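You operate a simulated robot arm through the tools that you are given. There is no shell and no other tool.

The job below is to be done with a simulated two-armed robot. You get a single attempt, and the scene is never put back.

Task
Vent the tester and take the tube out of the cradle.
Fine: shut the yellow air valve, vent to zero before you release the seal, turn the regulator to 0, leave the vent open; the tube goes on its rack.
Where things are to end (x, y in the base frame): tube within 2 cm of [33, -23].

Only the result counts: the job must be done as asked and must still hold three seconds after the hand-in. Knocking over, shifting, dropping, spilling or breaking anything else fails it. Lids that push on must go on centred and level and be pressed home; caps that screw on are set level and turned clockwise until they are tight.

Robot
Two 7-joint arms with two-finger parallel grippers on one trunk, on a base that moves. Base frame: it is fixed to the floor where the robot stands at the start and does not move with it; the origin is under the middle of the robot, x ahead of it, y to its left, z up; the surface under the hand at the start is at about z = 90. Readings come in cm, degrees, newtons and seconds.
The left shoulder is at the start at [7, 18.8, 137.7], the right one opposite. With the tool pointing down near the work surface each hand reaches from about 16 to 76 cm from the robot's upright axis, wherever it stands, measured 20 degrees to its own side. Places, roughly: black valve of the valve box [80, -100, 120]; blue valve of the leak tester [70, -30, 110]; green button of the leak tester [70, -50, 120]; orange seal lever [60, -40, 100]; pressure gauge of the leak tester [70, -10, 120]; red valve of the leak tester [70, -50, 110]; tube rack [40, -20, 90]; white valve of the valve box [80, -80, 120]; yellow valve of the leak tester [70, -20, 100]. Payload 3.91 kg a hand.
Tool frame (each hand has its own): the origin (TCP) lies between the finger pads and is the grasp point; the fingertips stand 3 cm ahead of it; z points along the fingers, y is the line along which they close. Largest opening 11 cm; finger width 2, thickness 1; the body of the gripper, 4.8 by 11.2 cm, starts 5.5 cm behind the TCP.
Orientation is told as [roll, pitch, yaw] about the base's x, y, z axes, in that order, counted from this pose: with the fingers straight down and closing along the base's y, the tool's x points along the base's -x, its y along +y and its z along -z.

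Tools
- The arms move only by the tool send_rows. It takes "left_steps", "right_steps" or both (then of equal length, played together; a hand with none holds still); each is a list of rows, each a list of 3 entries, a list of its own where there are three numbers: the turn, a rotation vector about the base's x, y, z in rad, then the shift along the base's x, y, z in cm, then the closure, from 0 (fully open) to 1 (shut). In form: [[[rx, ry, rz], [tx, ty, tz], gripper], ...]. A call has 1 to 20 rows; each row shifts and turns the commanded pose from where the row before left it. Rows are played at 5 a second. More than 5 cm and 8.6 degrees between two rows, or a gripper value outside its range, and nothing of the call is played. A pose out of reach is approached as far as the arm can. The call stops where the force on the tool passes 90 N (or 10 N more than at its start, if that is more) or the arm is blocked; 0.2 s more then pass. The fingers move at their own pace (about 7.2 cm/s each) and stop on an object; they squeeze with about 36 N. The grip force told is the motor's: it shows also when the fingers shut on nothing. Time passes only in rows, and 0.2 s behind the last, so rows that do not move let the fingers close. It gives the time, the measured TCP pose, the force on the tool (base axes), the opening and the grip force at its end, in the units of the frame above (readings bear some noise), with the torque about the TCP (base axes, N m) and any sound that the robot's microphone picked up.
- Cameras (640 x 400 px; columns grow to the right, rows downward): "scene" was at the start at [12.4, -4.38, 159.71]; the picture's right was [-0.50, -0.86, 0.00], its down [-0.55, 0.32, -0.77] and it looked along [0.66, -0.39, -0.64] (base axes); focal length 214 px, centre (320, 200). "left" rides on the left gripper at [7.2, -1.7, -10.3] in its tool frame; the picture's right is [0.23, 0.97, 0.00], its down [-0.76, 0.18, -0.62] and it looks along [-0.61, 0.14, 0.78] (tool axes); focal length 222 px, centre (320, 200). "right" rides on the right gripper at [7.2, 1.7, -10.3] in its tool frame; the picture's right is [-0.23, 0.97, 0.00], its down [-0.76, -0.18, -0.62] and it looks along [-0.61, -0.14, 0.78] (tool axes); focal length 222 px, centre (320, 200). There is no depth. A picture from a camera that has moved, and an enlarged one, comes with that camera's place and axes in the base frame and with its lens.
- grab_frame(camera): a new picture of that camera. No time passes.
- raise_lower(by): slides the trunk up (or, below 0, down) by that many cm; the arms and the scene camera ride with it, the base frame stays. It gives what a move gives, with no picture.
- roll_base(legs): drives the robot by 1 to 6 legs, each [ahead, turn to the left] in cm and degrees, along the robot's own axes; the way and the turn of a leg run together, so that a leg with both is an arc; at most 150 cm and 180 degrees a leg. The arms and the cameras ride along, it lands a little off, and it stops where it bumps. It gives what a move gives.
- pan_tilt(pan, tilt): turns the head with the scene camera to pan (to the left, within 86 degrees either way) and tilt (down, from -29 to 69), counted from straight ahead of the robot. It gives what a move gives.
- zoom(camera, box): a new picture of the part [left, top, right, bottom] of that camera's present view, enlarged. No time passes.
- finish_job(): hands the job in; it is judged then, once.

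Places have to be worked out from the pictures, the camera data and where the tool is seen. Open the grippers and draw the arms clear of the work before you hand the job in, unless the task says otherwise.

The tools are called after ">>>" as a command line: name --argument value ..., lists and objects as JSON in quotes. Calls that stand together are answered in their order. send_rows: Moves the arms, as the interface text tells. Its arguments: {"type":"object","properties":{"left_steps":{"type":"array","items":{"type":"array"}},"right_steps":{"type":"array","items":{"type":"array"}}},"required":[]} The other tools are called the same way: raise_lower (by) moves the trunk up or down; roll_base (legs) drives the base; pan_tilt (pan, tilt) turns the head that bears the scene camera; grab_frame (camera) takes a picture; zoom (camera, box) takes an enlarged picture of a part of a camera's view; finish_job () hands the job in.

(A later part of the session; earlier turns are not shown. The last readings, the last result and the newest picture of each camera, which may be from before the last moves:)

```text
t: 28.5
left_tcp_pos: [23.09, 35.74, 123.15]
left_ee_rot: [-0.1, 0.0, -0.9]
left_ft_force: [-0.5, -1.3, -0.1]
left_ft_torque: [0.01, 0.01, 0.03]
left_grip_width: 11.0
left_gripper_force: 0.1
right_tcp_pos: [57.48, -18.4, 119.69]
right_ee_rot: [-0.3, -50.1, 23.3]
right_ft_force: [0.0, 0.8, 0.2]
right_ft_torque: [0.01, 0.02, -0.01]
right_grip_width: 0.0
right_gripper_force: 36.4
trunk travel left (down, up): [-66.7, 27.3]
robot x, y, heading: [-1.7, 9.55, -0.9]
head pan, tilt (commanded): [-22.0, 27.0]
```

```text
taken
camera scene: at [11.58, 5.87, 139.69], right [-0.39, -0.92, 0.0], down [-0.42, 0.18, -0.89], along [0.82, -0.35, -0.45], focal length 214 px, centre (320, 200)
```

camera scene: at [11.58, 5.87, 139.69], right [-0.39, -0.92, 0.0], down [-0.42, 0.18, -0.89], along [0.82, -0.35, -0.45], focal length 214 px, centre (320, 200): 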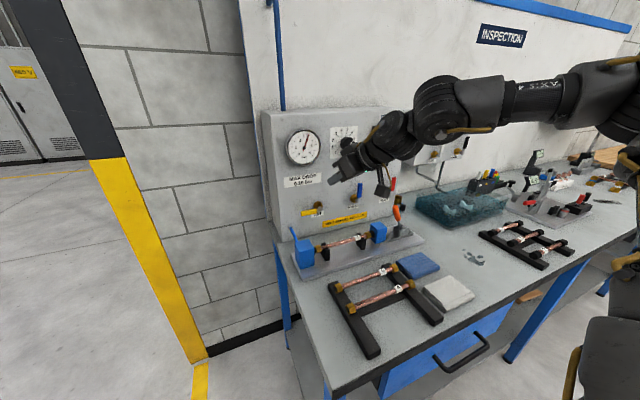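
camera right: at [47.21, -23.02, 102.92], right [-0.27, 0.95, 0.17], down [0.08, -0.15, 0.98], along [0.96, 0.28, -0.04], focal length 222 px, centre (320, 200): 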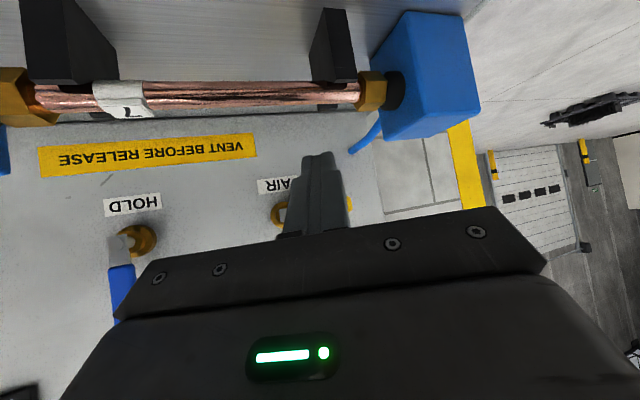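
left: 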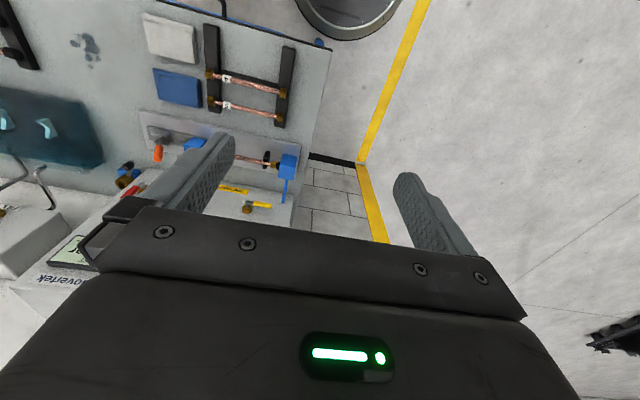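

The robot now stands at about (−1.7, 9.6). I bring the hand again in front of and below the yellow handle.

>>> send_rows --right_steps '[[[0, 0, 0], [1.5, 1.3, -3.57], 1], [[0, 0, 0], [1.5, 1.3, -3.57], 1], [[0, 0, 0], [1.5, 1.3, -3.57], 1], [[0, 0, 0], [0.5, 0, -2.7], 1], [[0, 0, 0], [0.5, 0, -2.7], 1], [[0, 0, 0], [0.5, 0, -2.7], 1], [[0, 0, 0], [0, 0, 0], 1]]'

>>> zoom --camera "scene" --box '[260, 150, 420, 270]'

>>> grab_frame --camera "right"

```text
t: 30.1
left_tcp_pos: [22.97, 35.82, 123.12]
left_ee_rot: [-0.1, 0.0, -0.9]
left_ft_force: [0.3, -0.4, 0.5]
left_ft_torque: [0.01, -0.02, -0.01]
left_grip_width: 11.02
left_gripper_force: 0.0
right_tcp_pos: [63.54, -14.58, 100.93]
right_ee_rot: [-0.2, -50.0, 23.3]
right_ft_force: [-1.1, 0.3, -0.5]
right_ft_torque: [0.02, 0.0, 0.01]
right_grip_width: 0.02
right_gripper_force: 35.6
trunk travel left (down, up): [-66.7, 27.3]
robot x, y, heading: [-1.87, 9.53, -1.1]
head pan, tilt (commanded): [-22.0, 27.0]
```

```text
3.33 times, centred on (340, 210) of scene
camera zoom: at [11.51, 5.87, 139.7], right [-0.39, -0.92, 0.0], down [-0.42, 0.18, -0.89], along [0.82, -0.35, -0.45], focal length 715 px, centre (253, 167)
```

zoom: 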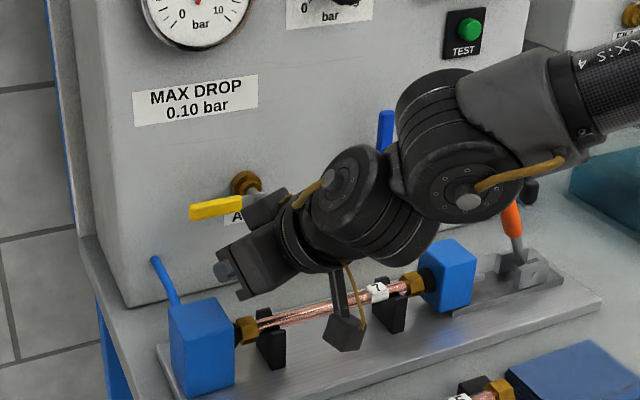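

```text
taken
camera right: at [51.31, -18.1, 101.98], right [-0.25, 0.95, 0.17], down [0.08, -0.16, 0.98], along [0.97, 0.26, -0.04], focal length 222 px, centre (320, 200)
```

right: 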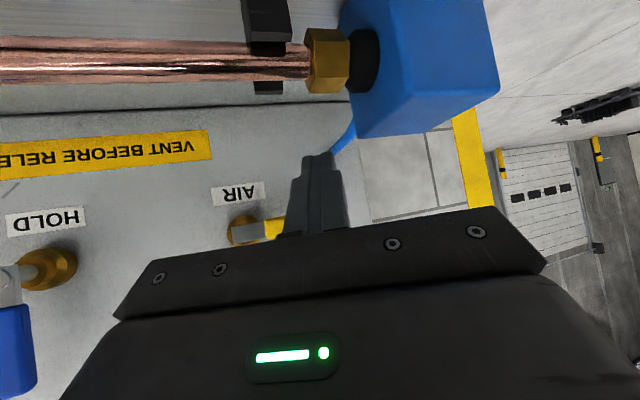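

The pose is reached now. I slide forward 7 cm so the fingertips come under the yellow handle.

>>> send_rows --right_steps '[[[0, 0, 0], [2.4, 0, -0.1], 1], [[0, 0, 0], [2.4, 0, -0.1], 1], [[0, 0, 0], [2.2, 0, 0], 1], [[0, 0, 0], [0, 0, 0], 1]]'

>>> zoom --camera "scene" --box '[280, 170, 380, 250]'

>>> grab_frame --camera "right"

```text
t: 31.1
left_tcp_pos: [23.04, 35.89, 123.12]
left_ee_rot: [-0.1, 0.0, -0.8]
left_ft_force: [0.7, -0.4, -0.1]
left_ft_torque: [0.01, 0.03, 0.02]
left_grip_width: 10.99
left_gripper_force: 0.1
right_tcp_pos: [70.41, -14.62, 100.58]
right_ee_rot: [-0.2, -49.9, 23.3]
right_ft_force: [-4.9, 0.6, -1.7]
right_ft_torque: [0.04, -0.08, -0.04]
right_grip_width: 0.0
right_gripper_force: 36.0
trunk travel left (down, up): [-66.7, 27.3]
robot x, y, heading: [-1.61, 9.76, -1.1]
head pan, tilt (commanded): [-22.0, 27.0]
```

```text
5.00 times, centred on (330, 210) of scene
camera zoom: at [11.52, 5.88, 139.69], right [-0.39, -0.92, 0.0], down [-0.42, 0.18, -0.89], along [0.82, -0.35, -0.45], focal length 1072 px, centre (270, 150)
```

zoom: 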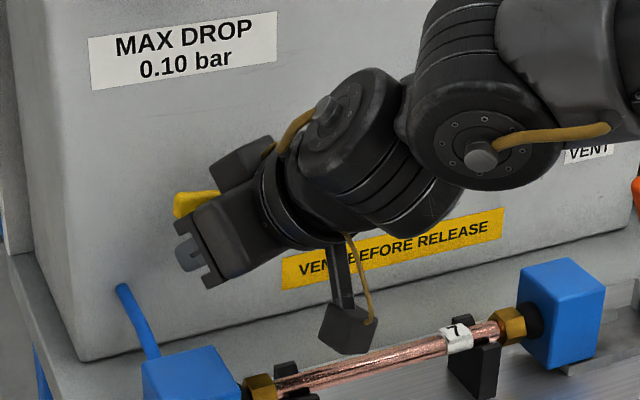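

```text
taken
camera right: at [58.26, -18.1, 101.78], right [-0.25, 0.95, 0.17], down [0.08, -0.16, 0.98], along [0.97, 0.26, -0.04], focal length 222 px, centre (320, 200)
```

right: 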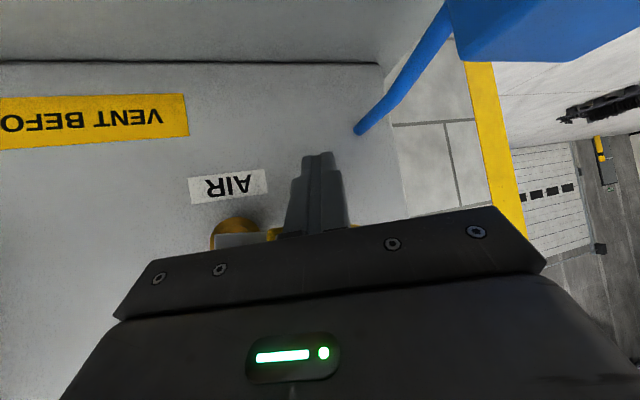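

There's a light touch on the handle (about 5 N). I start pushing it up along the arc about its axis (y≈−20, z≈103), and check halfway.

>>> send_rows --right_steps '[[[0, 0, 0], [0, 0.2, 0.95], 1], [[0, 0, 0], [0, 0.15, 0.95], 1], [[0, 0, 0], [0, -0.05, 1.5], 1], [[0, 0, 0], [0, -0.45, 1.43], 1], [[0, 0, 0], [0, 0, 0], 1]]'

>>> zoom --camera "scene" --box '[280, 170, 380, 250]'

>>> grab_frame --camera "right"

```text
t: 32.3
left_tcp_pos: [23.04, 35.77, 123.12]
left_ee_rot: [0.0, 0.2, -0.9]
left_ft_force: [-0.3, -0.1, -0.9]
left_ft_torque: [0.0, 0.0, 0.0]
left_grip_width: 11.01
left_gripper_force: 0.2
right_tcp_pos: [70.49, -14.85, 105.7]
right_ee_rot: [-0.2, -50.0, 23.3]
right_ft_force: [0.6, 1.1, -0.8]
right_ft_torque: [-0.02, -0.03, 0.0]
right_grip_width: 0.0
right_gripper_force: 36.2
trunk travel left (down, up): [-66.7, 27.3]
robot x, y, heading: [-2.0, 9.38, -0.9]
head pan, tilt (commanded): [-22.0, 27.0]
```

```text
5.00 times, centred on (330, 210) of scene
camera zoom: at [11.61, 5.86, 139.69], right [-0.39, -0.92, 0.0], down [-0.42, 0.18, -0.89], along [0.82, -0.35, -0.45], focal length 1072 px, centre (270, 150)
```

zoom: 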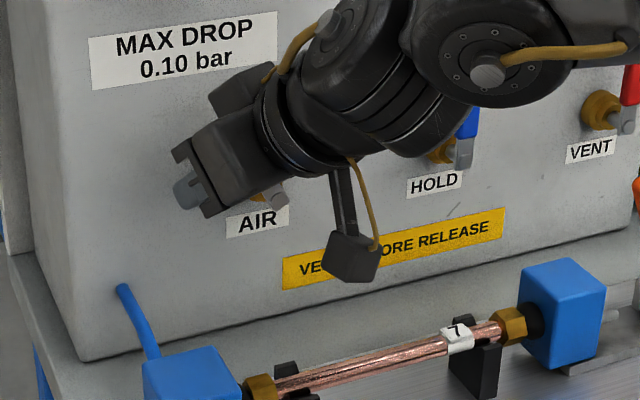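

```text
taken
camera right: at [58.33, -18.16, 106.7], right [-0.25, 0.95, 0.17], down [0.08, -0.16, 0.98], along [0.97, 0.26, -0.04], focal length 222 px, centre (320, 200)
```

right: 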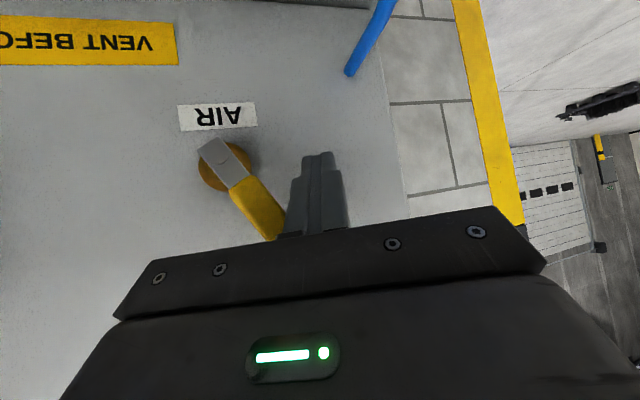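

The yellow handle is turning freely and is about 55° up. I continue the arc to the upright stop.

>>> send_rows --right_steps '[[[0, 0, 0], [0, -0.72, 0.98], 1], [[0, 0, 0], [0, -1.1, 1.0], 1], [[0, 0, 0], [0, -1.33, 0.7], 1], [[0, 0, 0], [0, -0.9, 0.1], 1], [[0, 0, 0], [0, 0, 0], 1]]'

>>> grab_frame --camera "right"

>>> zoom --camera "scene" --box '[280, 120, 400, 220]'

```text
t: 33.5
left_tcp_pos: [23.28, 36.47, 122.9]
left_ee_rot: [-0.4, 0.1, -0.9]
left_ft_force: [0.4, 0.3, 0.4]
left_ft_torque: [0.01, 0.01, -0.01]
left_grip_width: 11.0
left_gripper_force: 0.1
right_tcp_pos: [70.44, -17.46, 108.32]
right_ee_rot: [-0.2, -49.4, 24.1]
right_ft_force: [-8.1, 46.5, -23.2]
right_ft_torque: [0.78, 0.07, -0.17]
right_grip_width: 0.03
right_gripper_force: 36.2
trunk travel left (down, up): [-66.7, 27.3]
robot x, y, heading: [-1.98, 9.45, -0.9]
head pan, tilt (commanded): [-22.0, 27.0]
```

```text
taken
camera right: at [58.37, -21.21, 109.43], right [-0.26, 0.95, 0.17], down [0.09, -0.15, 0.98], along [0.96, 0.27, -0.05], focal length 222 px, centre (320, 200)
```

right: 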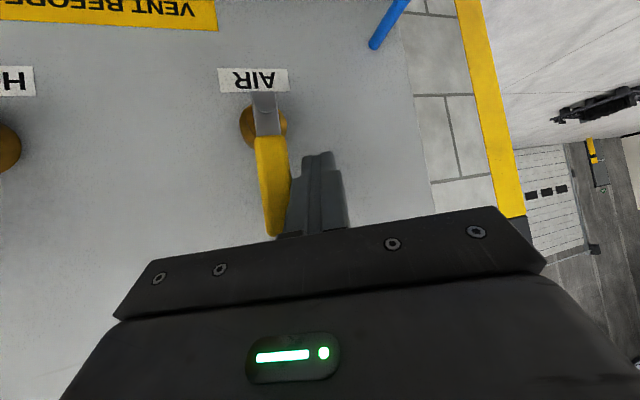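

```text
4.00 times, centred on (340, 170) of scene
camera zoom: at [11.81, 6.8, 139.65], right [-0.39, -0.92, 0.01], down [-0.42, 0.17, -0.89], along [0.82, -0.35, -0.45], focal length 858 px, centre (240, 320)
```

zoom: 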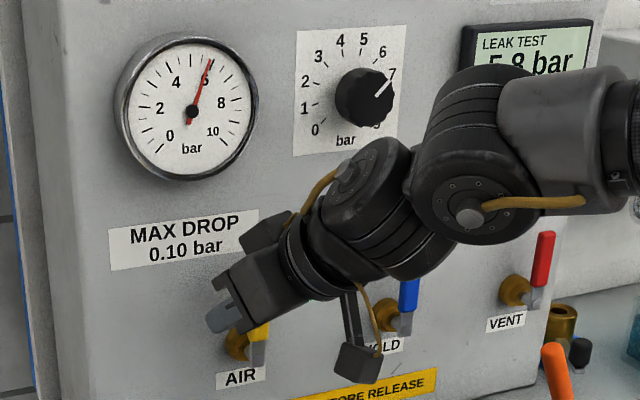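

The yellow handle is upright and against its stop (about 47 N), so AIR is shut. I ease off and withdraw, then look.

>>> send_rows --right_steps '[[[0, 0, 0], [0, 1.5, 0.3], 1], [[0, 0, 0], [0, 1, 0], 1], [[0, 0, 0], [-4, 0, 0.5], 1], [[0, 0, 0], [-4, -1, 2], 1], [[0, 0, 0], [0, -2, 3], 1], [[0, 0, 0], [0, 0, 0], 1]]'

>>> grab_frame --camera "right"

>>> zoom --camera "scene" --box '[280, 120, 400, 220]'

```text
t: 34.9
left_tcp_pos: [23.05, 35.98, 123.16]
left_ee_rot: [-0.2, 0.1, -0.9]
left_ft_force: [0.1, -0.1, 0.1]
left_ft_torque: [0.0, 0.03, 0.0]
left_grip_width: 11.0
left_gripper_force: 0.1
right_tcp_pos: [62.49, -19.3, 114.07]
right_ee_rot: [-0.2, -49.9, 23.3]
right_ft_force: [0.7, 0.7, 0.2]
right_ft_torque: [0.02, 0.0, 0.0]
right_grip_width: 0.01
right_gripper_force: 36.1
trunk travel left (down, up): [-66.7, 27.3]
robot x, y, heading: [-1.5, 10.0, -1.2]
head pan, tilt (commanded): [-22.0, 27.0]
```

```text
taken
camera right: at [50.41, -22.82, 115.22], right [-0.25, 0.95, 0.17], down [0.08, -0.16, 0.98], along [0.97, 0.26, -0.04], focal length 222 px, centre (320, 200)
```

right: 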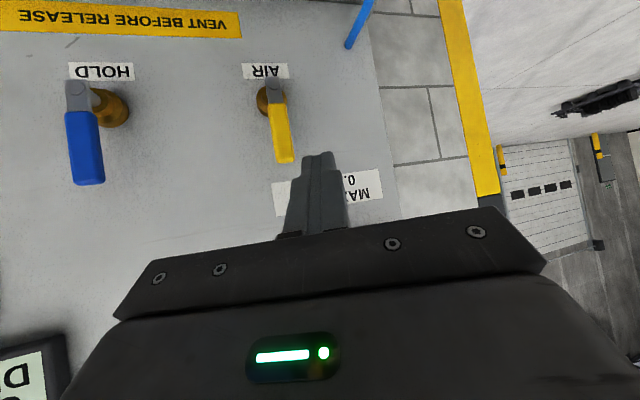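

```text
4.00 times, centred on (340, 170) of scene
camera zoom: at [11.62, 5.92, 139.68], right [-0.39, -0.92, 0.0], down [-0.42, 0.18, -0.89], along [0.82, -0.35, -0.45], focal length 858 px, centre (240, 320)
```

zoom: 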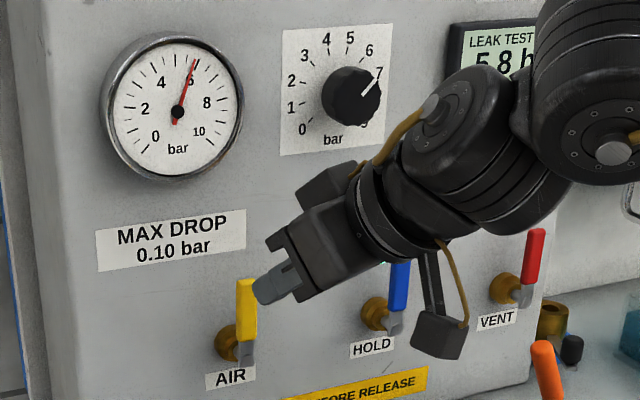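

AIR is shut (handle upright like the others). Now I go for the red VENT valve: I turn the hand straight ahead and move right to y≈−53, staying in front of the panel.

>>> send_rows --right_steps '[[[0, 0, -0.135], [-0.3, -4.7, 0.3], 1], [[0, 0, -0.135], [-0.3, -4.7, 0.3], 1], [[0, 0, -0.135], [-0.3, -4.7, 0.3], 1], [[0, 0, 0], [-0.3, -4.7, 0], 1], [[0, 0, 0], [-0.3, -4.7, 0], 1], [[0, 0, 0], [-0.3, -4.7, 0], 1], [[0, 0, 0], [-0.3, -4.7, 0], 1], [[0, 0, 0], [0, 0, 0], 1]]'

>>> grab_frame --camera "right"

>>> grab_frame --camera "scene"

```text
t: 36.7
left_tcp_pos: [23.15, 35.95, 123.08]
left_ee_rot: [0.0, 0.1, -1.0]
left_ft_force: [0.8, 0.4, 0.6]
left_ft_torque: [-0.01, 0.0, -0.03]
left_grip_width: 10.99
left_gripper_force: 0.1
right_tcp_pos: [60.71, -52.04, 115.16]
right_ee_rot: [-0.2, -50.0, 0.1]
right_ft_force: [-0.6, -0.1, 0.2]
right_ft_torque: [0.0, 0.01, -0.02]
right_grip_width: 0.0
right_gripper_force: 35.7
trunk travel left (down, up): [-66.7, 27.3]
robot x, y, heading: [-1.53, 9.73, -1.1]
head pan, tilt (commanded): [-22.0, 27.0]
```

```text
taken
camera right: at [48.26, -50.39, 116.12], right [0.15, 0.97, 0.17], down [0.01, -0.17, 0.98], along [0.99, -0.14, -0.04], focal length 222 px, centre (320, 200)
```

right: 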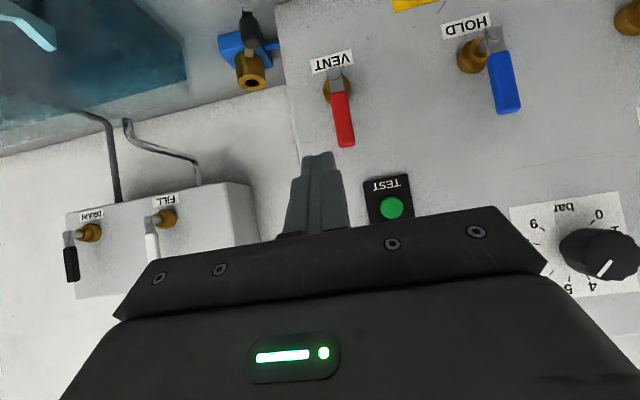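

```text
taken
camera scene: at [11.61, 5.96, 139.69], right [-0.39, -0.92, 0.0], down [-0.42, 0.18, -0.89], along [0.82, -0.35, -0.45], focal length 214 px, centre (320, 200)
```

scene: 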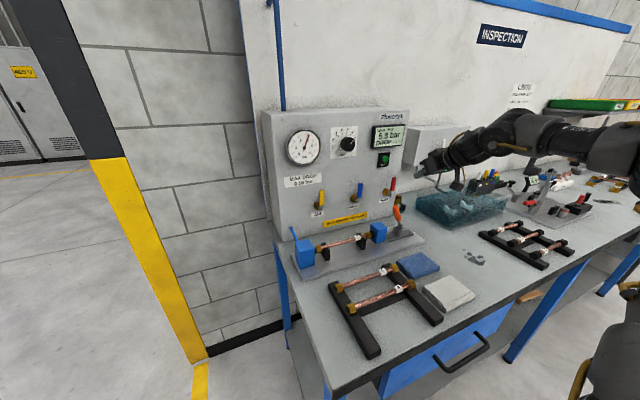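

The red handle's axis is at y≈−50, z≈103, tip at z≈110. The orange seal lever stands at about (60.5, −42.8, 105), so my hand camera must stay clear of it: I steepen the hand slightly and yaw it left so the camera stays to the right, then come down right of the red handle.

>>> send_rows --right_steps '[[[0, 0.0873, 0], [0.3, -0.5, -1.5], 1], [[0, 0.0873, 0], [0.3, -0.5, -1.5], 1], [[0, 0, 0.1163], [0.3, -0.5, -1.5], 1], [[0, 0, 0.1163], [0.3, -0.5, -1.5], 1], [[0, 0, 0.1163], [0, 0, -1], 1], [[0, 0, 0], [0, 0, 0], 1]]'

>>> grab_frame --camera "right"

>>> zoom --camera "scene" --box '[330, 110, 490, 250]'

```text
t: 38.1
left_tcp_pos: [23.0, 35.71, 123.12]
left_ee_rot: [-0.1, -0.1, -0.9]
left_ft_force: [0.0, -0.3, 0.2]
left_ft_torque: [-0.03, 0.0, 0.03]
left_grip_width: 11.0
left_gripper_force: 0.1
right_tcp_pos: [61.67, -54.26, 107.84]
right_ee_rot: [-0.1, -40.0, 20.1]
right_ft_force: [0.6, -0.4, 0.4]
right_ft_torque: [0.04, 0.0, 0.0]
right_grip_width: 0.0
right_gripper_force: 36.2
trunk travel left (down, up): [-66.7, 27.3]
robot x, y, heading: [-1.63, 9.69, -1.0]
head pan, tilt (commanded): [-22.0, 27.0]
```

```text
taken
camera right: at [49.72, -56.87, 111.17], right [-0.17, 0.97, 0.14], down [0.23, -0.1, 0.97], along [0.96, 0.2, -0.21], focal length 222 px, centre (320, 200)
```

right: 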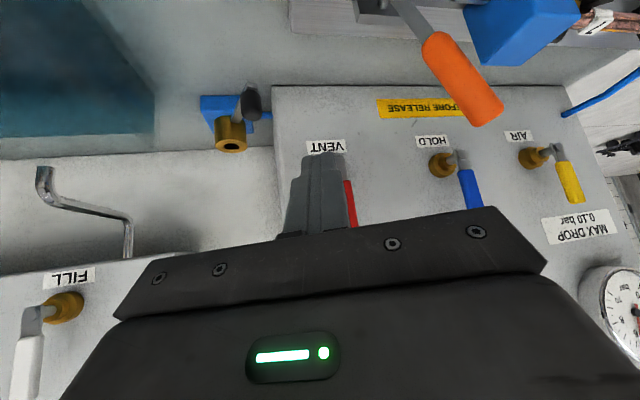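

```text
2.86 times, centred on (410, 180) of scene
camera zoom: at [11.55, 5.84, 139.69], right [-0.39, -0.92, 0.0], down [-0.42, 0.18, -0.89], along [0.82, -0.35, -0.45], focal length 613 px, centre (63, 257)
```

zoom: 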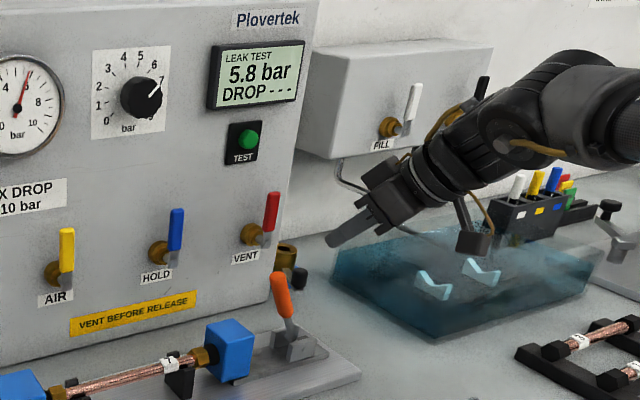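

The hand is right of the red handle, in front of the panel. I move forward so the fingertips stand beside it, keeping a gap.

>>> send_rows --right_steps '[[[0, 0, 0], [2.85, 0.2, 0.1], 1], [[0, 0, 0], [2.85, 0.2, 0.1], 1], [[0, 0, 0], [2.85, 0.2, 0.1], 1], [[0, 0, 0], [0, 0, 0], 1]]'

>>> grab_frame --camera "right"

>>> zoom --camera "scene" --box '[360, 150, 440, 250]'

```text
t: 39.1
left_tcp_pos: [23.05, 35.74, 123.22]
left_ee_rot: [-0.1, 0.0, -1.0]
left_ft_force: [0.6, 0.2, -0.4]
left_ft_torque: [0.02, 0.0, -0.04]
left_grip_width: 10.99
left_gripper_force: 0.0
right_tcp_pos: [69.83, -53.29, 108.43]
right_ee_rot: [-0.2, -40.0, 20.0]
right_ft_force: [-0.5, 0.4, -0.3]
right_ft_torque: [0.03, 0.01, 0.0]
right_grip_width: 0.0
right_gripper_force: 35.8
right hand out of reach, approached as far as the arm can: row 3
trunk travel left (down, up): [-66.7, 27.3]
robot x, y, heading: [-1.85, 9.45, -1.0]
head pan, tilt (commanded): [-22.0, 27.0]
```

```text
taken
camera right: at [57.9, -55.78, 111.58], right [-0.17, 0.98, 0.14], down [0.23, -0.1, 0.97], along [0.96, 0.2, -0.21], focal length 222 px, centre (320, 200)
```

right: 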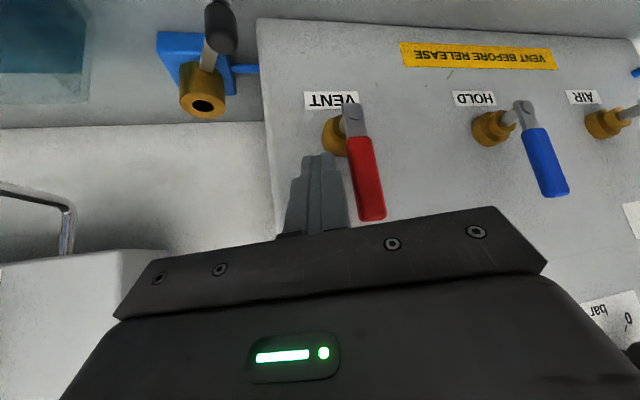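

```text
4.00 times, centred on (400, 200) of scene
camera zoom: at [11.48, 5.83, 139.7], right [-0.39, -0.92, 0.0], down [-0.42, 0.18, -0.89], along [0.82, -0.35, -0.45], focal length 858 px, centre (0, 200)
```

zoom: 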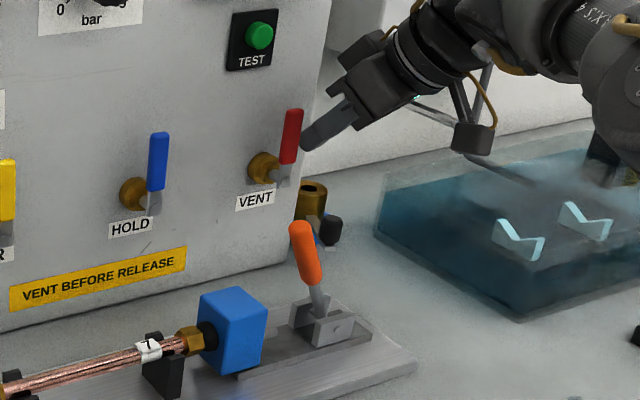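

The fingertips are just right of the red handle. I start sweeping it left along its arc and check the first third.

>>> send_rows --right_steps '[[[0, 0, 0], [0.2, 1.2, -0.2], 1], [[0, 0, 0], [0.2, 1.4, 0.3], 1], [[0, 0, 0], [0, 1.46, 0], 1], [[0, 0, 0], [0, 0, 0], 1]]'

>>> grab_frame --camera "right"

>>> zoom --camera "scene" --box '[270, 100, 430, 260]'

```text
t: 40.1
left_tcp_pos: [23.32, 35.77, 123.14]
left_ee_rot: [-0.1, 0.0, -0.9]
left_ft_force: [0.0, 0.2, 0.1]
left_ft_torque: [0.01, -0.01, -0.01]
left_grip_width: 11.0
left_gripper_force: 0.1
right_tcp_pos: [70.29, -49.11, 108.53]
right_ee_rot: [0.0, -40.0, 20.0]
right_ft_force: [0.4, -0.4, 0.7]
right_ft_torque: [0.02, -0.01, 0.02]
right_grip_width: 0.02
right_gripper_force: 36.7
trunk travel left (down, up): [-66.7, 27.3]
robot x, y, heading: [-1.89, 9.52, -1.1]
head pan, tilt (commanded): [-22.0, 27.0]
```

```text
taken
camera right: at [58.35, -51.8, 111.75], right [-0.17, 0.98, 0.14], down [0.23, -0.1, 0.97], along [0.96, 0.2, -0.21], focal length 222 px, centre (320, 200)
```

right: 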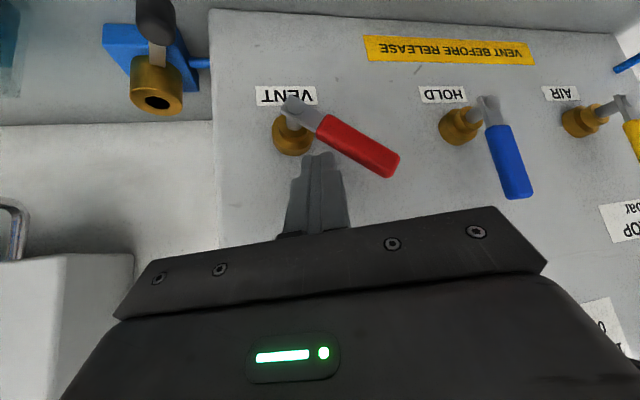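

```text
2.50 times, centred on (350, 180) of scene
camera zoom: at [11.6, 5.83, 139.68], right [-0.39, -0.92, 0.0], down [-0.42, 0.18, -0.89], along [0.82, -0.35, -0.45], focal length 536 px, centre (245, 250)
```

zoom: 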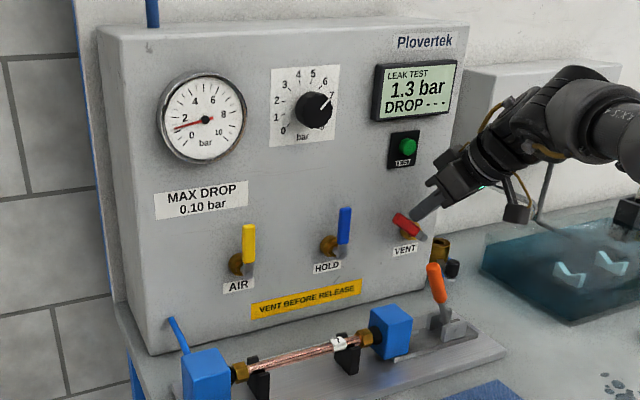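

VENT is opening and the pressure is already falling (1.3 bar). I continue the sweep down to the fully open position.

>>> send_rows --right_steps '[[[0, 0, 0], [0, 1.3, -0.4], 1], [[0, 0, 0], [0, 1.26, -0.74], 1], [[0, 0, 0], [0, 1.0, -1.05], 1], [[0, 0, 0], [0, 0.7, -1.2], 1], [[0, 0, 0], [0, 0, 0], 1]]'

>>> grab_frame --camera "right"

>>> zoom --camera "scene" --box '[270, 100, 430, 260]'

```text
t: 41.3
left_tcp_pos: [22.46, 35.69, 123.28]
left_ee_rot: [0.0, -0.2, -0.9]
left_ft_force: [0.1, 1.1, 0.2]
left_ft_torque: [0.01, 0.01, 0.0]
left_grip_width: 11.01
left_gripper_force: 0.1
right_tcp_pos: [70.2, -45.69, 106.51]
right_ee_rot: [-1.5, -41.7, 20.0]
right_ft_force: [13.4, -41.5, 57.6]
right_ft_torque: [-0.55, -0.9, -0.45]
right_grip_width: 0.01
right_gripper_force: 35.9
trunk travel left (down, up): [-66.7, 27.3]
robot x, y, heading: [-1.72, 9.37, -1.4]
head pan, tilt (commanded): [-22.0, 27.0]
```

```text
taken
camera right: at [58.19, -48.1, 109.41], right [-0.16, 0.98, 0.13], down [0.2, -0.1, 0.97], along [0.97, 0.18, -0.18], focal length 222 px, centre (320, 200)
```

right: 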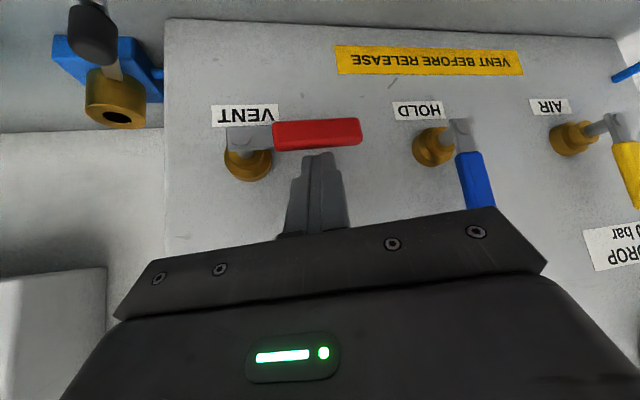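

```text
2.50 times, centred on (350, 180) of scene
camera zoom: at [10.94, 5.69, 139.82], right [-0.4, -0.92, 0.0], down [-0.41, 0.18, -0.89], along [0.82, -0.35, -0.45], focal length 536 px, centre (245, 250)
```

zoom: 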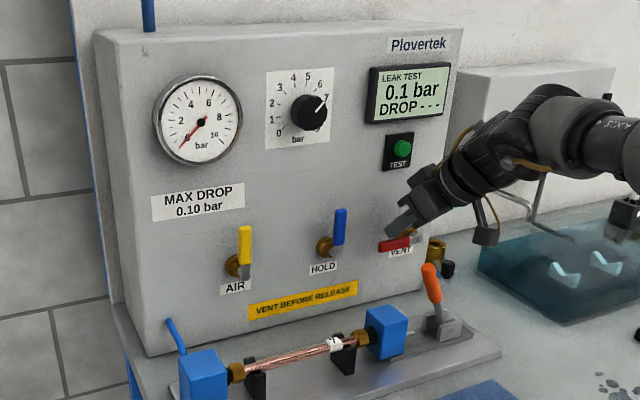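

VENT is fully open against its stop and the pressure reads 0.1 bar and falling. I back the hand off upward and away, then check that it reaches zero.

>>> send_rows --right_steps '[[[0, 0, 0], [0, -0.8, 1.5], 1], [[0, 0, 0], [-0.5, -1, 3], 1], [[0, 0, 0], [-3, -1, 3], 1], [[0, 0, 0], [-4, -1, 2], 1], [[0, 0, 0], [-4, 0, 2], 1], [[0, 0, 0], [0, 0, 0], 1]]'

>>> zoom --camera "scene" --box '[270, 100, 430, 260]'

```text
t: 42.7
left_tcp_pos: [23.15, 35.79, 123.04]
left_ee_rot: [-0.1, 0.0, -0.8]
left_ft_force: [-0.4, 0.3, 0.8]
left_ft_torque: [-0.02, 0.0, 0.04]
left_grip_width: 11.02
left_gripper_force: 0.0
right_tcp_pos: [58.97, -48.79, 116.27]
right_ee_rot: [-0.1, -39.8, 20.1]
right_ft_force: [0.4, -0.2, 0.3]
right_ft_torque: [-0.02, 0.0, -0.02]
right_grip_width: 0.01
right_gripper_force: 36.2
trunk travel left (down, up): [-66.7, 27.3]
robot x, y, heading: [-1.81, 9.64, -1.1]
head pan, tilt (commanded): [-22.0, 27.0]
```

```text
2.50 times, centred on (350, 180) of scene
camera zoom: at [11.73, 5.84, 139.67], right [-0.39, -0.92, 0.0], down [-0.42, 0.18, -0.89], along [0.82, -0.35, -0.46], focal length 536 px, centre (245, 250)
```

zoom: 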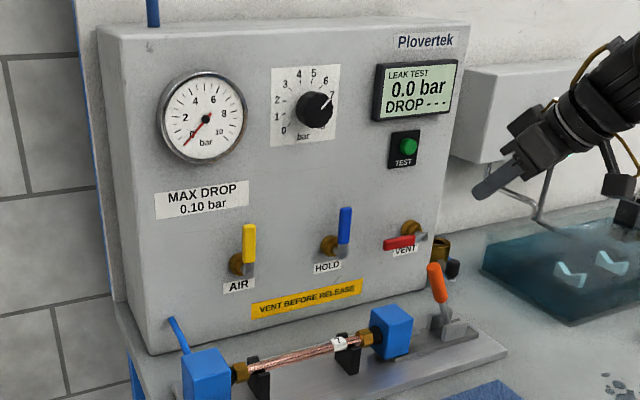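

The LCD and gauge read 0.0 bar with VENT left open. Next is the regulator knob (axis ≈ y −29.8, z 124.3, face at x≈72). I turn the hand to point straight at the panel, open it, and move in front of the knob.

>>> send_rows --right_steps '[[[0, 0, -0.1163], [0.1, 2.1, 0.9], 1], [[0, 0, -0.1163], [0.1, 2.1, 0.9], 1], [[0, 0, -0.1163], [0.1, 2.1, 0.9], 1], [[0, -0.1454, 0], [0.1, 2.1, 0.9], 0.3], [[0, -0.1454, 0], [0.1, 2.1, 0.9], 0.3], [[0, -0.1454, 0], [0.1, 2.1, 0.9], 0.3], [[0, -0.1454, 0], [0.1, 2.1, 0.9], 0.3], [[0, -0.1454, 0], [0.1, 2.1, 0.9], 0.3], [[0, -0.1454, 0], [0.1, 2.1, 0.9], 0.3], [[0, 0, 0], [0, 0, 0], 0.3]]'

>>> grab_frame --camera "right"

>>> grab_frame --camera "scene"

```text
t: 44.9
left_tcp_pos: [23.02, 35.63, 123.16]
left_ee_rot: [-0.1, -0.1, -0.8]
left_ft_force: [0.7, -0.1, -0.5]
left_ft_torque: [0.03, -0.03, 0.01]
left_grip_width: 11.0
left_gripper_force: 0.0
right_tcp_pos: [59.61, -29.91, 124.57]
right_ee_rot: [159.3, -90.1, -159.5]
right_ft_force: [-0.2, -0.3, -0.3]
right_ft_torque: [0.01, -0.03, -0.02]
right_grip_width: 7.67
right_gripper_force: 0.0
trunk travel left (down, up): [-66.7, 27.3]
robot x, y, heading: [-1.81, 9.49, -1.0]
head pan, tilt (commanded): [-22.0, 27.0]
```

```text
taken
camera right: at [49.41, -28.28, 117.25], right [0.0, 0.97, 0.23], down [-0.62, -0.18, 0.76], along [0.78, -0.14, 0.61], focal length 222 px, centre (320, 200)
```

right: 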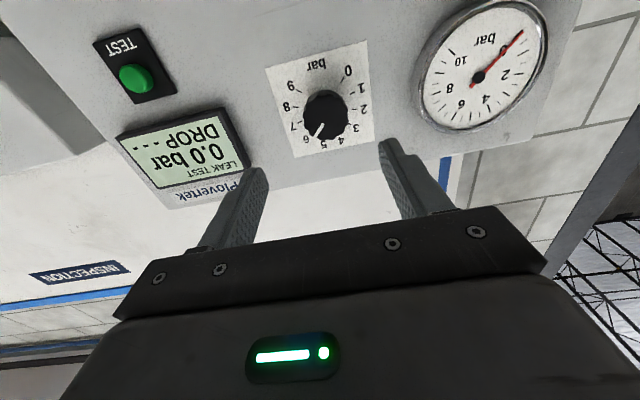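

```text
taken
camera scene: at [11.54, 5.81, 139.69], right [-0.39, -0.92, 0.0], down [-0.42, 0.18, -0.89], along [0.82, -0.35, -0.45], focal length 214 px, centre (320, 200)
```

scene: 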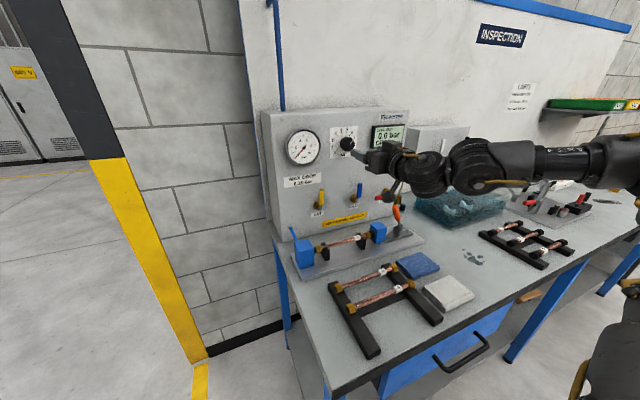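

The dial runs 0–9 with the pointer just under 6. I zoom in to fix the knob axis exactly.

>>> zoom --camera "right" --box '[260, 30, 390, 170]'

>>> zoom --camera "scene" --box '[315, 115, 395, 175]'

```text
2.86 times, centred on (325, 100) of right
camera zoom: at [49.41, -28.28, 117.25], right [0.0, 0.97, 0.23], down [-0.62, -0.18, 0.76], along [0.78, -0.14, 0.61], focal length 635 px, centre (306, 486)
```

zoom: 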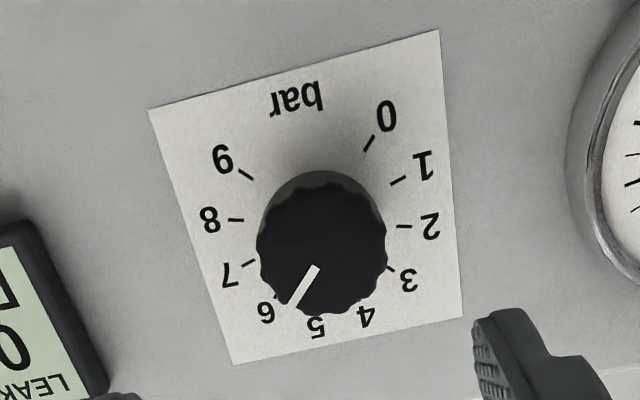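

```text
6.67 times, centred on (355, 145) of scene
camera zoom: at [11.54, 5.81, 139.69], right [-0.39, -0.92, 0.0], down [-0.42, 0.18, -0.89], along [0.82, -0.35, -0.45], focal length 1430 px, centre (87, 567)
```

zoom: 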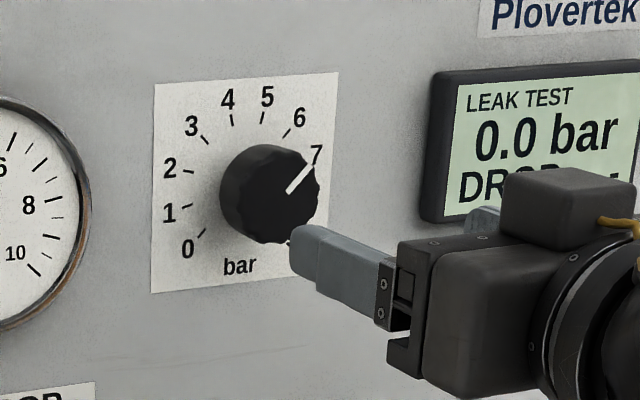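

The right camera puts the knob axis at y≈−29.35, z≈124.8, diameter about 4.7 cm, face at x≈71.8. I advance with open fingers around it, tips stopping about 1 cm before the panel.

>>> send_rows --right_steps '[[[0, 0, 0], [2.5, 0.3, 0.15], 0.3], [[0, 0, 0], [2.5, 0.2, 0.1], 0.3], [[0, 0, 0], [2.5, 0, 0], 0.3], [[0, 0, 0], [2.2, 0, 0], 0.3], [[0, 0, 0], [1.7, 0, 0], 0.3], [[0, 0, 0], [0, 0, 0], 0.3]]'

>>> grab_frame --camera "right"

>>> zoom --camera "scene" --box '[315, 115, 395, 175]'

```text
t: 46.3
left_tcp_pos: [23.02, 35.82, 123.1]
left_ee_rot: [-0.1, 0.0, -0.9]
left_ft_force: [-0.8, -0.2, 0.2]
left_ft_torque: [-0.03, 0.01, 0.04]
left_grip_width: 11.04
left_gripper_force: 0.1
right_tcp_pos: [70.87, -29.59, 124.75]
right_ee_rot: [-35.1, -90.1, 34.8]
right_ft_force: [-0.4, -0.3, 0.2]
right_ft_torque: [-0.01, 0.02, 0.02]
right_grip_width: 7.7
right_gripper_force: 0.0
trunk travel left (down, up): [-66.7, 27.3]
robot x, y, heading: [-1.4, 9.72, -1.0]
head pan, tilt (commanded): [-22.0, 27.0]
```

```text
taken
camera right: at [60.7, -27.85, 117.51], right [0.0, 0.97, 0.23], down [-0.62, -0.18, 0.76], along [0.78, -0.14, 0.61], focal length 222 px, centre (320, 200)
```

right: 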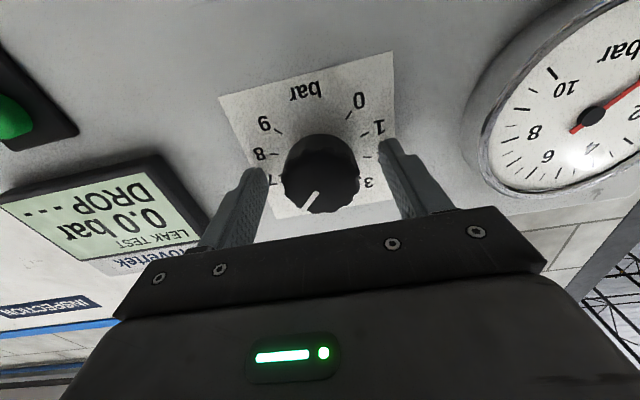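

```text
6.67 times, centred on (355, 145) of scene
camera zoom: at [11.54, 5.83, 139.69], right [-0.39, -0.92, 0.0], down [-0.42, 0.18, -0.89], along [0.82, -0.35, -0.45], focal length 1430 px, centre (87, 567)
```

zoom: 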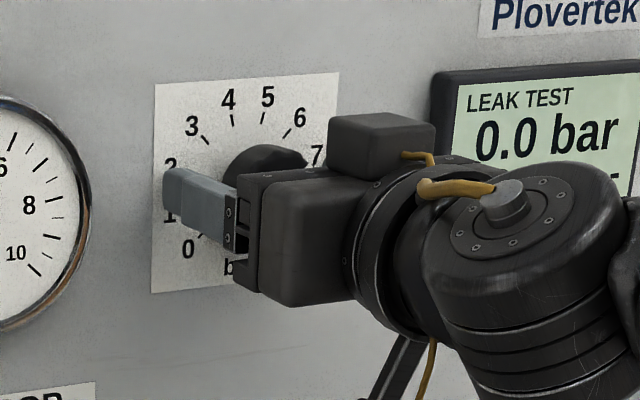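

The fingers straddle the knob well centred. I close on it and turn it anticlockwise (as seen from the robot) in the first stretch, then look.

>>> send_rows --right_steps '[[[0, 0, 0], [0.3, 0.1, 0], 0.6], [[0, 0, 0], [0, 0, 0], 1], [[0, 0, 0], [0, 0, 0], 1], [[0, 0, 0], [0, 0, 0], 1], [[-0.12, 0, 0], [0, 0, 0], 1], [[-0.12, 0, 0], [0, 0, 0], 1], [[-0.12, 0, 0], [0, 0, 0], 1], [[0, 0, 0], [0, 0, 0], 1]]'

>>> zoom --camera "right" --box '[200, 40, 440, 240]'

```text
t: 48.1
left_tcp_pos: [23.17, 35.85, 123.1]
left_ee_rot: [-0.1, 0.0, -0.9]
left_ft_force: [0.7, 0.1, -0.5]
left_ft_torque: [-0.01, 0.05, 0.02]
left_grip_width: 11.01
left_gripper_force: 0.1
right_tcp_pos: [71.34, -29.22, 124.72]
right_ee_rot: [-89.8, -69.2, 89.7]
right_ft_force: [-2.5, 0.9, -2.5]
right_ft_torque: [0.02, 0.0, -0.12]
right_grip_width: 4.33
right_gripper_force: 44.8
trunk travel left (down, up): [-66.7, 27.3]
robot x, y, heading: [-1.9, 9.4, -1.2]
head pan, tilt (commanded): [-22.0, 27.0]
```

```text
2.00 times, centred on (320, 140) of right
camera zoom: at [61.08, -30.3, 117.36], right [0.0, 0.99, -0.13], down [-0.62, 0.11, 0.78], along [0.78, 0.08, 0.62], focal length 444 px, centre (320, 320)
```

zoom: 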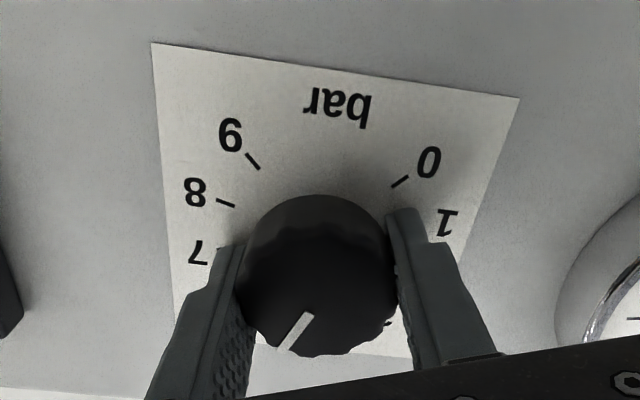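

The knob turns with the hand (dial rotated under the pointer, no strain). I keep turning.

>>> send_rows --right_steps '[[[-0.14, 0, 0], [0, 0, 0], 1], [[-0.14, 0, 0], [0, 0, 0], 1], [[-0.14, 0, 0], [0, 0, 0], 1], [[-0.14, 0, 0], [0, 0, 0], 1], [[-0.14, 0, 0], [0, 0, 0], 1], [[-0.14, 0, 0], [0, 0, 0], 1], [[0, 0, 0], [0, 0, 0], 1]]'

>>> zoom --camera "right" --box '[200, 40, 440, 240]'

>>> grab_frame --camera "scene"

```text
t: 49.7
left_tcp_pos: [23.03, 35.87, 123.25]
left_ee_rot: [-0.2, 0.0, -0.9]
left_ft_force: [0.2, -0.2, 0.0]
left_ft_torque: [0.0, 0.02, -0.02]
left_grip_width: 10.98
left_gripper_force: 0.0
right_tcp_pos: [71.44, -29.18, 124.6]
right_ee_rot: [-89.8, -20.9, 90.0]
right_ft_force: [-16.9, 12.6, -23.1]
right_ft_torque: [0.07, 0.51, -0.14]
right_grip_width: 4.34
right_gripper_force: 44.7
trunk travel left (down, up): [-66.7, 27.3]
robot x, y, heading: [-1.78, 9.74, -0.7]
head pan, tilt (commanded): [-22.0, 27.0]
```

```text
2.00 times, centred on (320, 140) of right
camera zoom: at [61.09, -35.35, 120.43], right [0.0, 0.56, -0.83], down [-0.62, 0.65, 0.44], along [0.78, 0.52, 0.35], focal length 444 px, centre (320, 320)
```

zoom: 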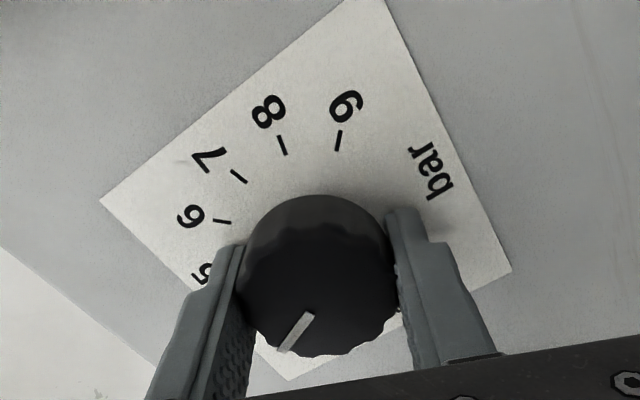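

```text
taken
camera scene: at [11.55, 5.97, 139.67], right [-0.39, -0.92, 0.0], down [-0.42, 0.18, -0.89], along [0.82, -0.35, -0.45], focal length 214 px, centre (320, 200)
```

scene: 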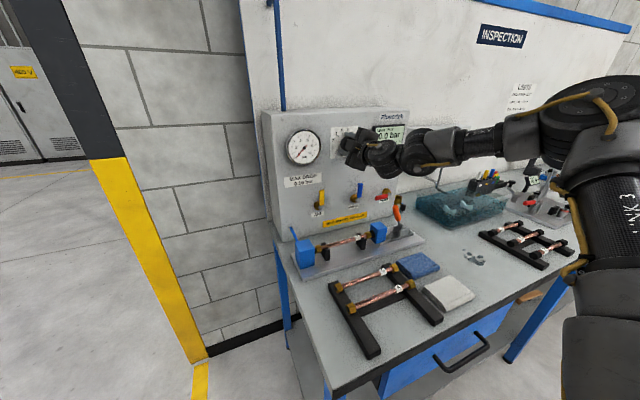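

The pointer is at about 3.5 with a small side load. I trim the hand slightly toward the knob axis and keep turning.

>>> send_rows --right_steps '[[[-0.14, 0, 0], [0.0, 0.1, -0.15], 1], [[-0.14, 0, 0], [0, 0, 0], 1], [[-0.14, 0, 0], [0, 0, 0], 1], [[-0.14, 0, 0], [0, 0, 0], 1], [[-0.14, 0, 0], [0, 0, 0], 1], [[0, 0, 0], [0, 0, 0], 1]]'

>>> zoom --camera "right" --box '[200, 40, 440, 240]'

>>> grab_frame --camera "scene"

```text
t: 51.1
left_tcp_pos: [23.08, 35.75, 123.08]
left_ee_rot: [0.0, 0.1, -1.0]
left_ft_force: [-0.3, 0.0, -0.1]
left_ft_torque: [-0.01, -0.02, 0.02]
left_grip_width: 11.0
left_gripper_force: 0.1
right_tcp_pos: [71.32, -29.07, 124.37]
right_ee_rot: [-90.0, 18.9, 90.1]
right_ft_force: [-21.4, 8.0, -30.1]
right_ft_torque: [0.06, 0.39, -0.29]
right_grip_width: 4.32
right_gripper_force: 44.9
trunk travel left (down, up): [-66.7, 27.3]
robot x, y, heading: [-2.15, 9.91, -1.0]
head pan, tilt (commanded): [-22.0, 27.0]
```

```text
2.00 times, centred on (320, 140) of right
camera zoom: at [61.13, -36.6, 125.15], right [0.0, -0.1, -0.99], down [-0.63, 0.78, -0.08], along [0.78, 0.62, -0.07], focal length 444 px, centre (320, 320)
```

zoom: 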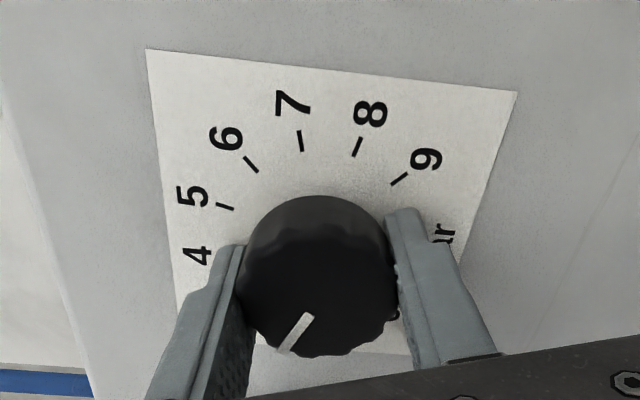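

```text
taken
camera scene: at [11.56, 5.79, 139.68], right [-0.39, -0.92, 0.0], down [-0.42, 0.18, -0.89], along [0.82, -0.35, -0.45], focal length 214 px, centre (320, 200)
```

scene: 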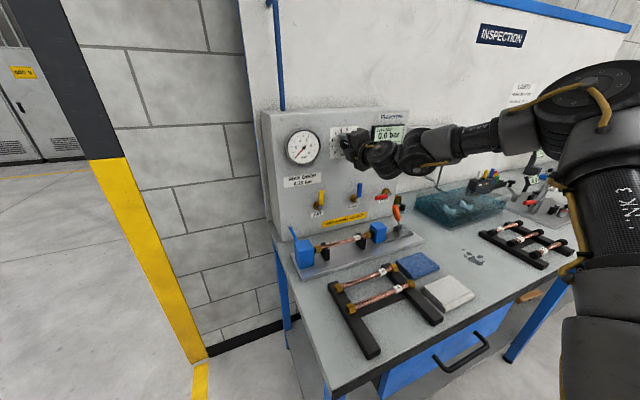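

About 109° done, the pointer is near 2.2 and the wrist still has travel. I continue with a little trim.

>>> send_rows --right_steps '[[[-0.14, 0, 0], [-0.1, 0.05, -0.2], 1], [[-0.14, 0, 0], [0, 0, 0], 1], [[-0.14, 0, 0], [0, 0, 0], 1], [[-0.14, 0, 0], [0, 0, 0], 1], [[-0.14, 0, 0], [0, 0, 0], 1], [[0, 0, 0], [0, 0, 0], 1]]'

>>> zoom --camera "right" --box '[200, 40, 440, 240]'

>>> zoom --camera "scene" --box '[315, 105, 415, 185]'

```text
t: 52.5
left_tcp_pos: [23.14, 35.69, 123.1]
left_ee_rot: [-0.1, 0.0, -0.9]
left_ft_force: [-0.2, -0.8, 0.4]
left_ft_torque: [0.02, 0.02, -0.01]
left_grip_width: 11.0
left_gripper_force: 0.1
right_tcp_pos: [71.38, -29.22, 124.26]
right_ee_rot: [-89.9, 59.0, 90.2]
right_ft_force: [-9.9, 3.1, -24.1]
right_ft_torque: [0.05, 0.26, 0.04]
right_grip_width: 4.34
right_gripper_force: 44.9
trunk travel left (down, up): [-66.7, 27.3]
robot x, y, heading: [-1.92, 9.58, -1.0]
head pan, tilt (commanded): [-22.0, 27.0]
```

```text
2.00 times, centred on (320, 140) of right
camera zoom: at [61.14, -34.5, 129.57], right [0.0, -0.72, -0.7], down [-0.62, 0.54, -0.56], along [0.78, 0.44, -0.45], focal length 444 px, centre (320, 320)
```

zoom: 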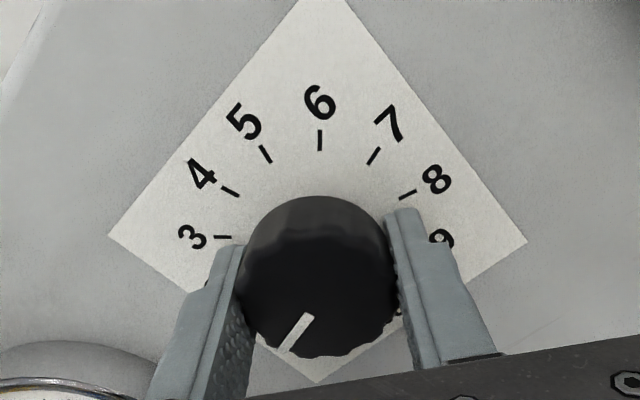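

```text
5.00 times, centred on (365, 145) of scene
camera zoom: at [11.73, 5.73, 139.66], right [-0.39, -0.92, 0.0], down [-0.42, 0.18, -0.89], along [0.82, -0.35, -0.46], focal length 1072 px, centre (95, 475)
```

zoom: 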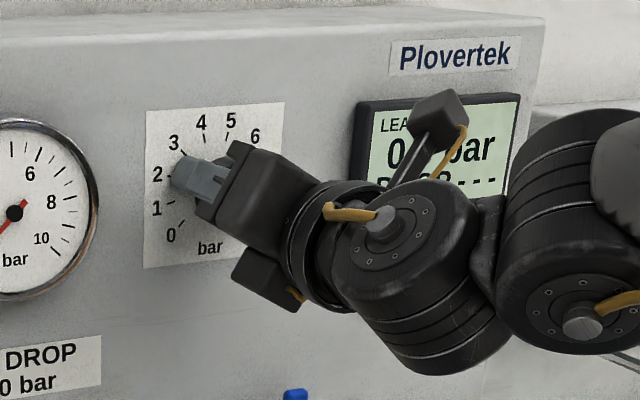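

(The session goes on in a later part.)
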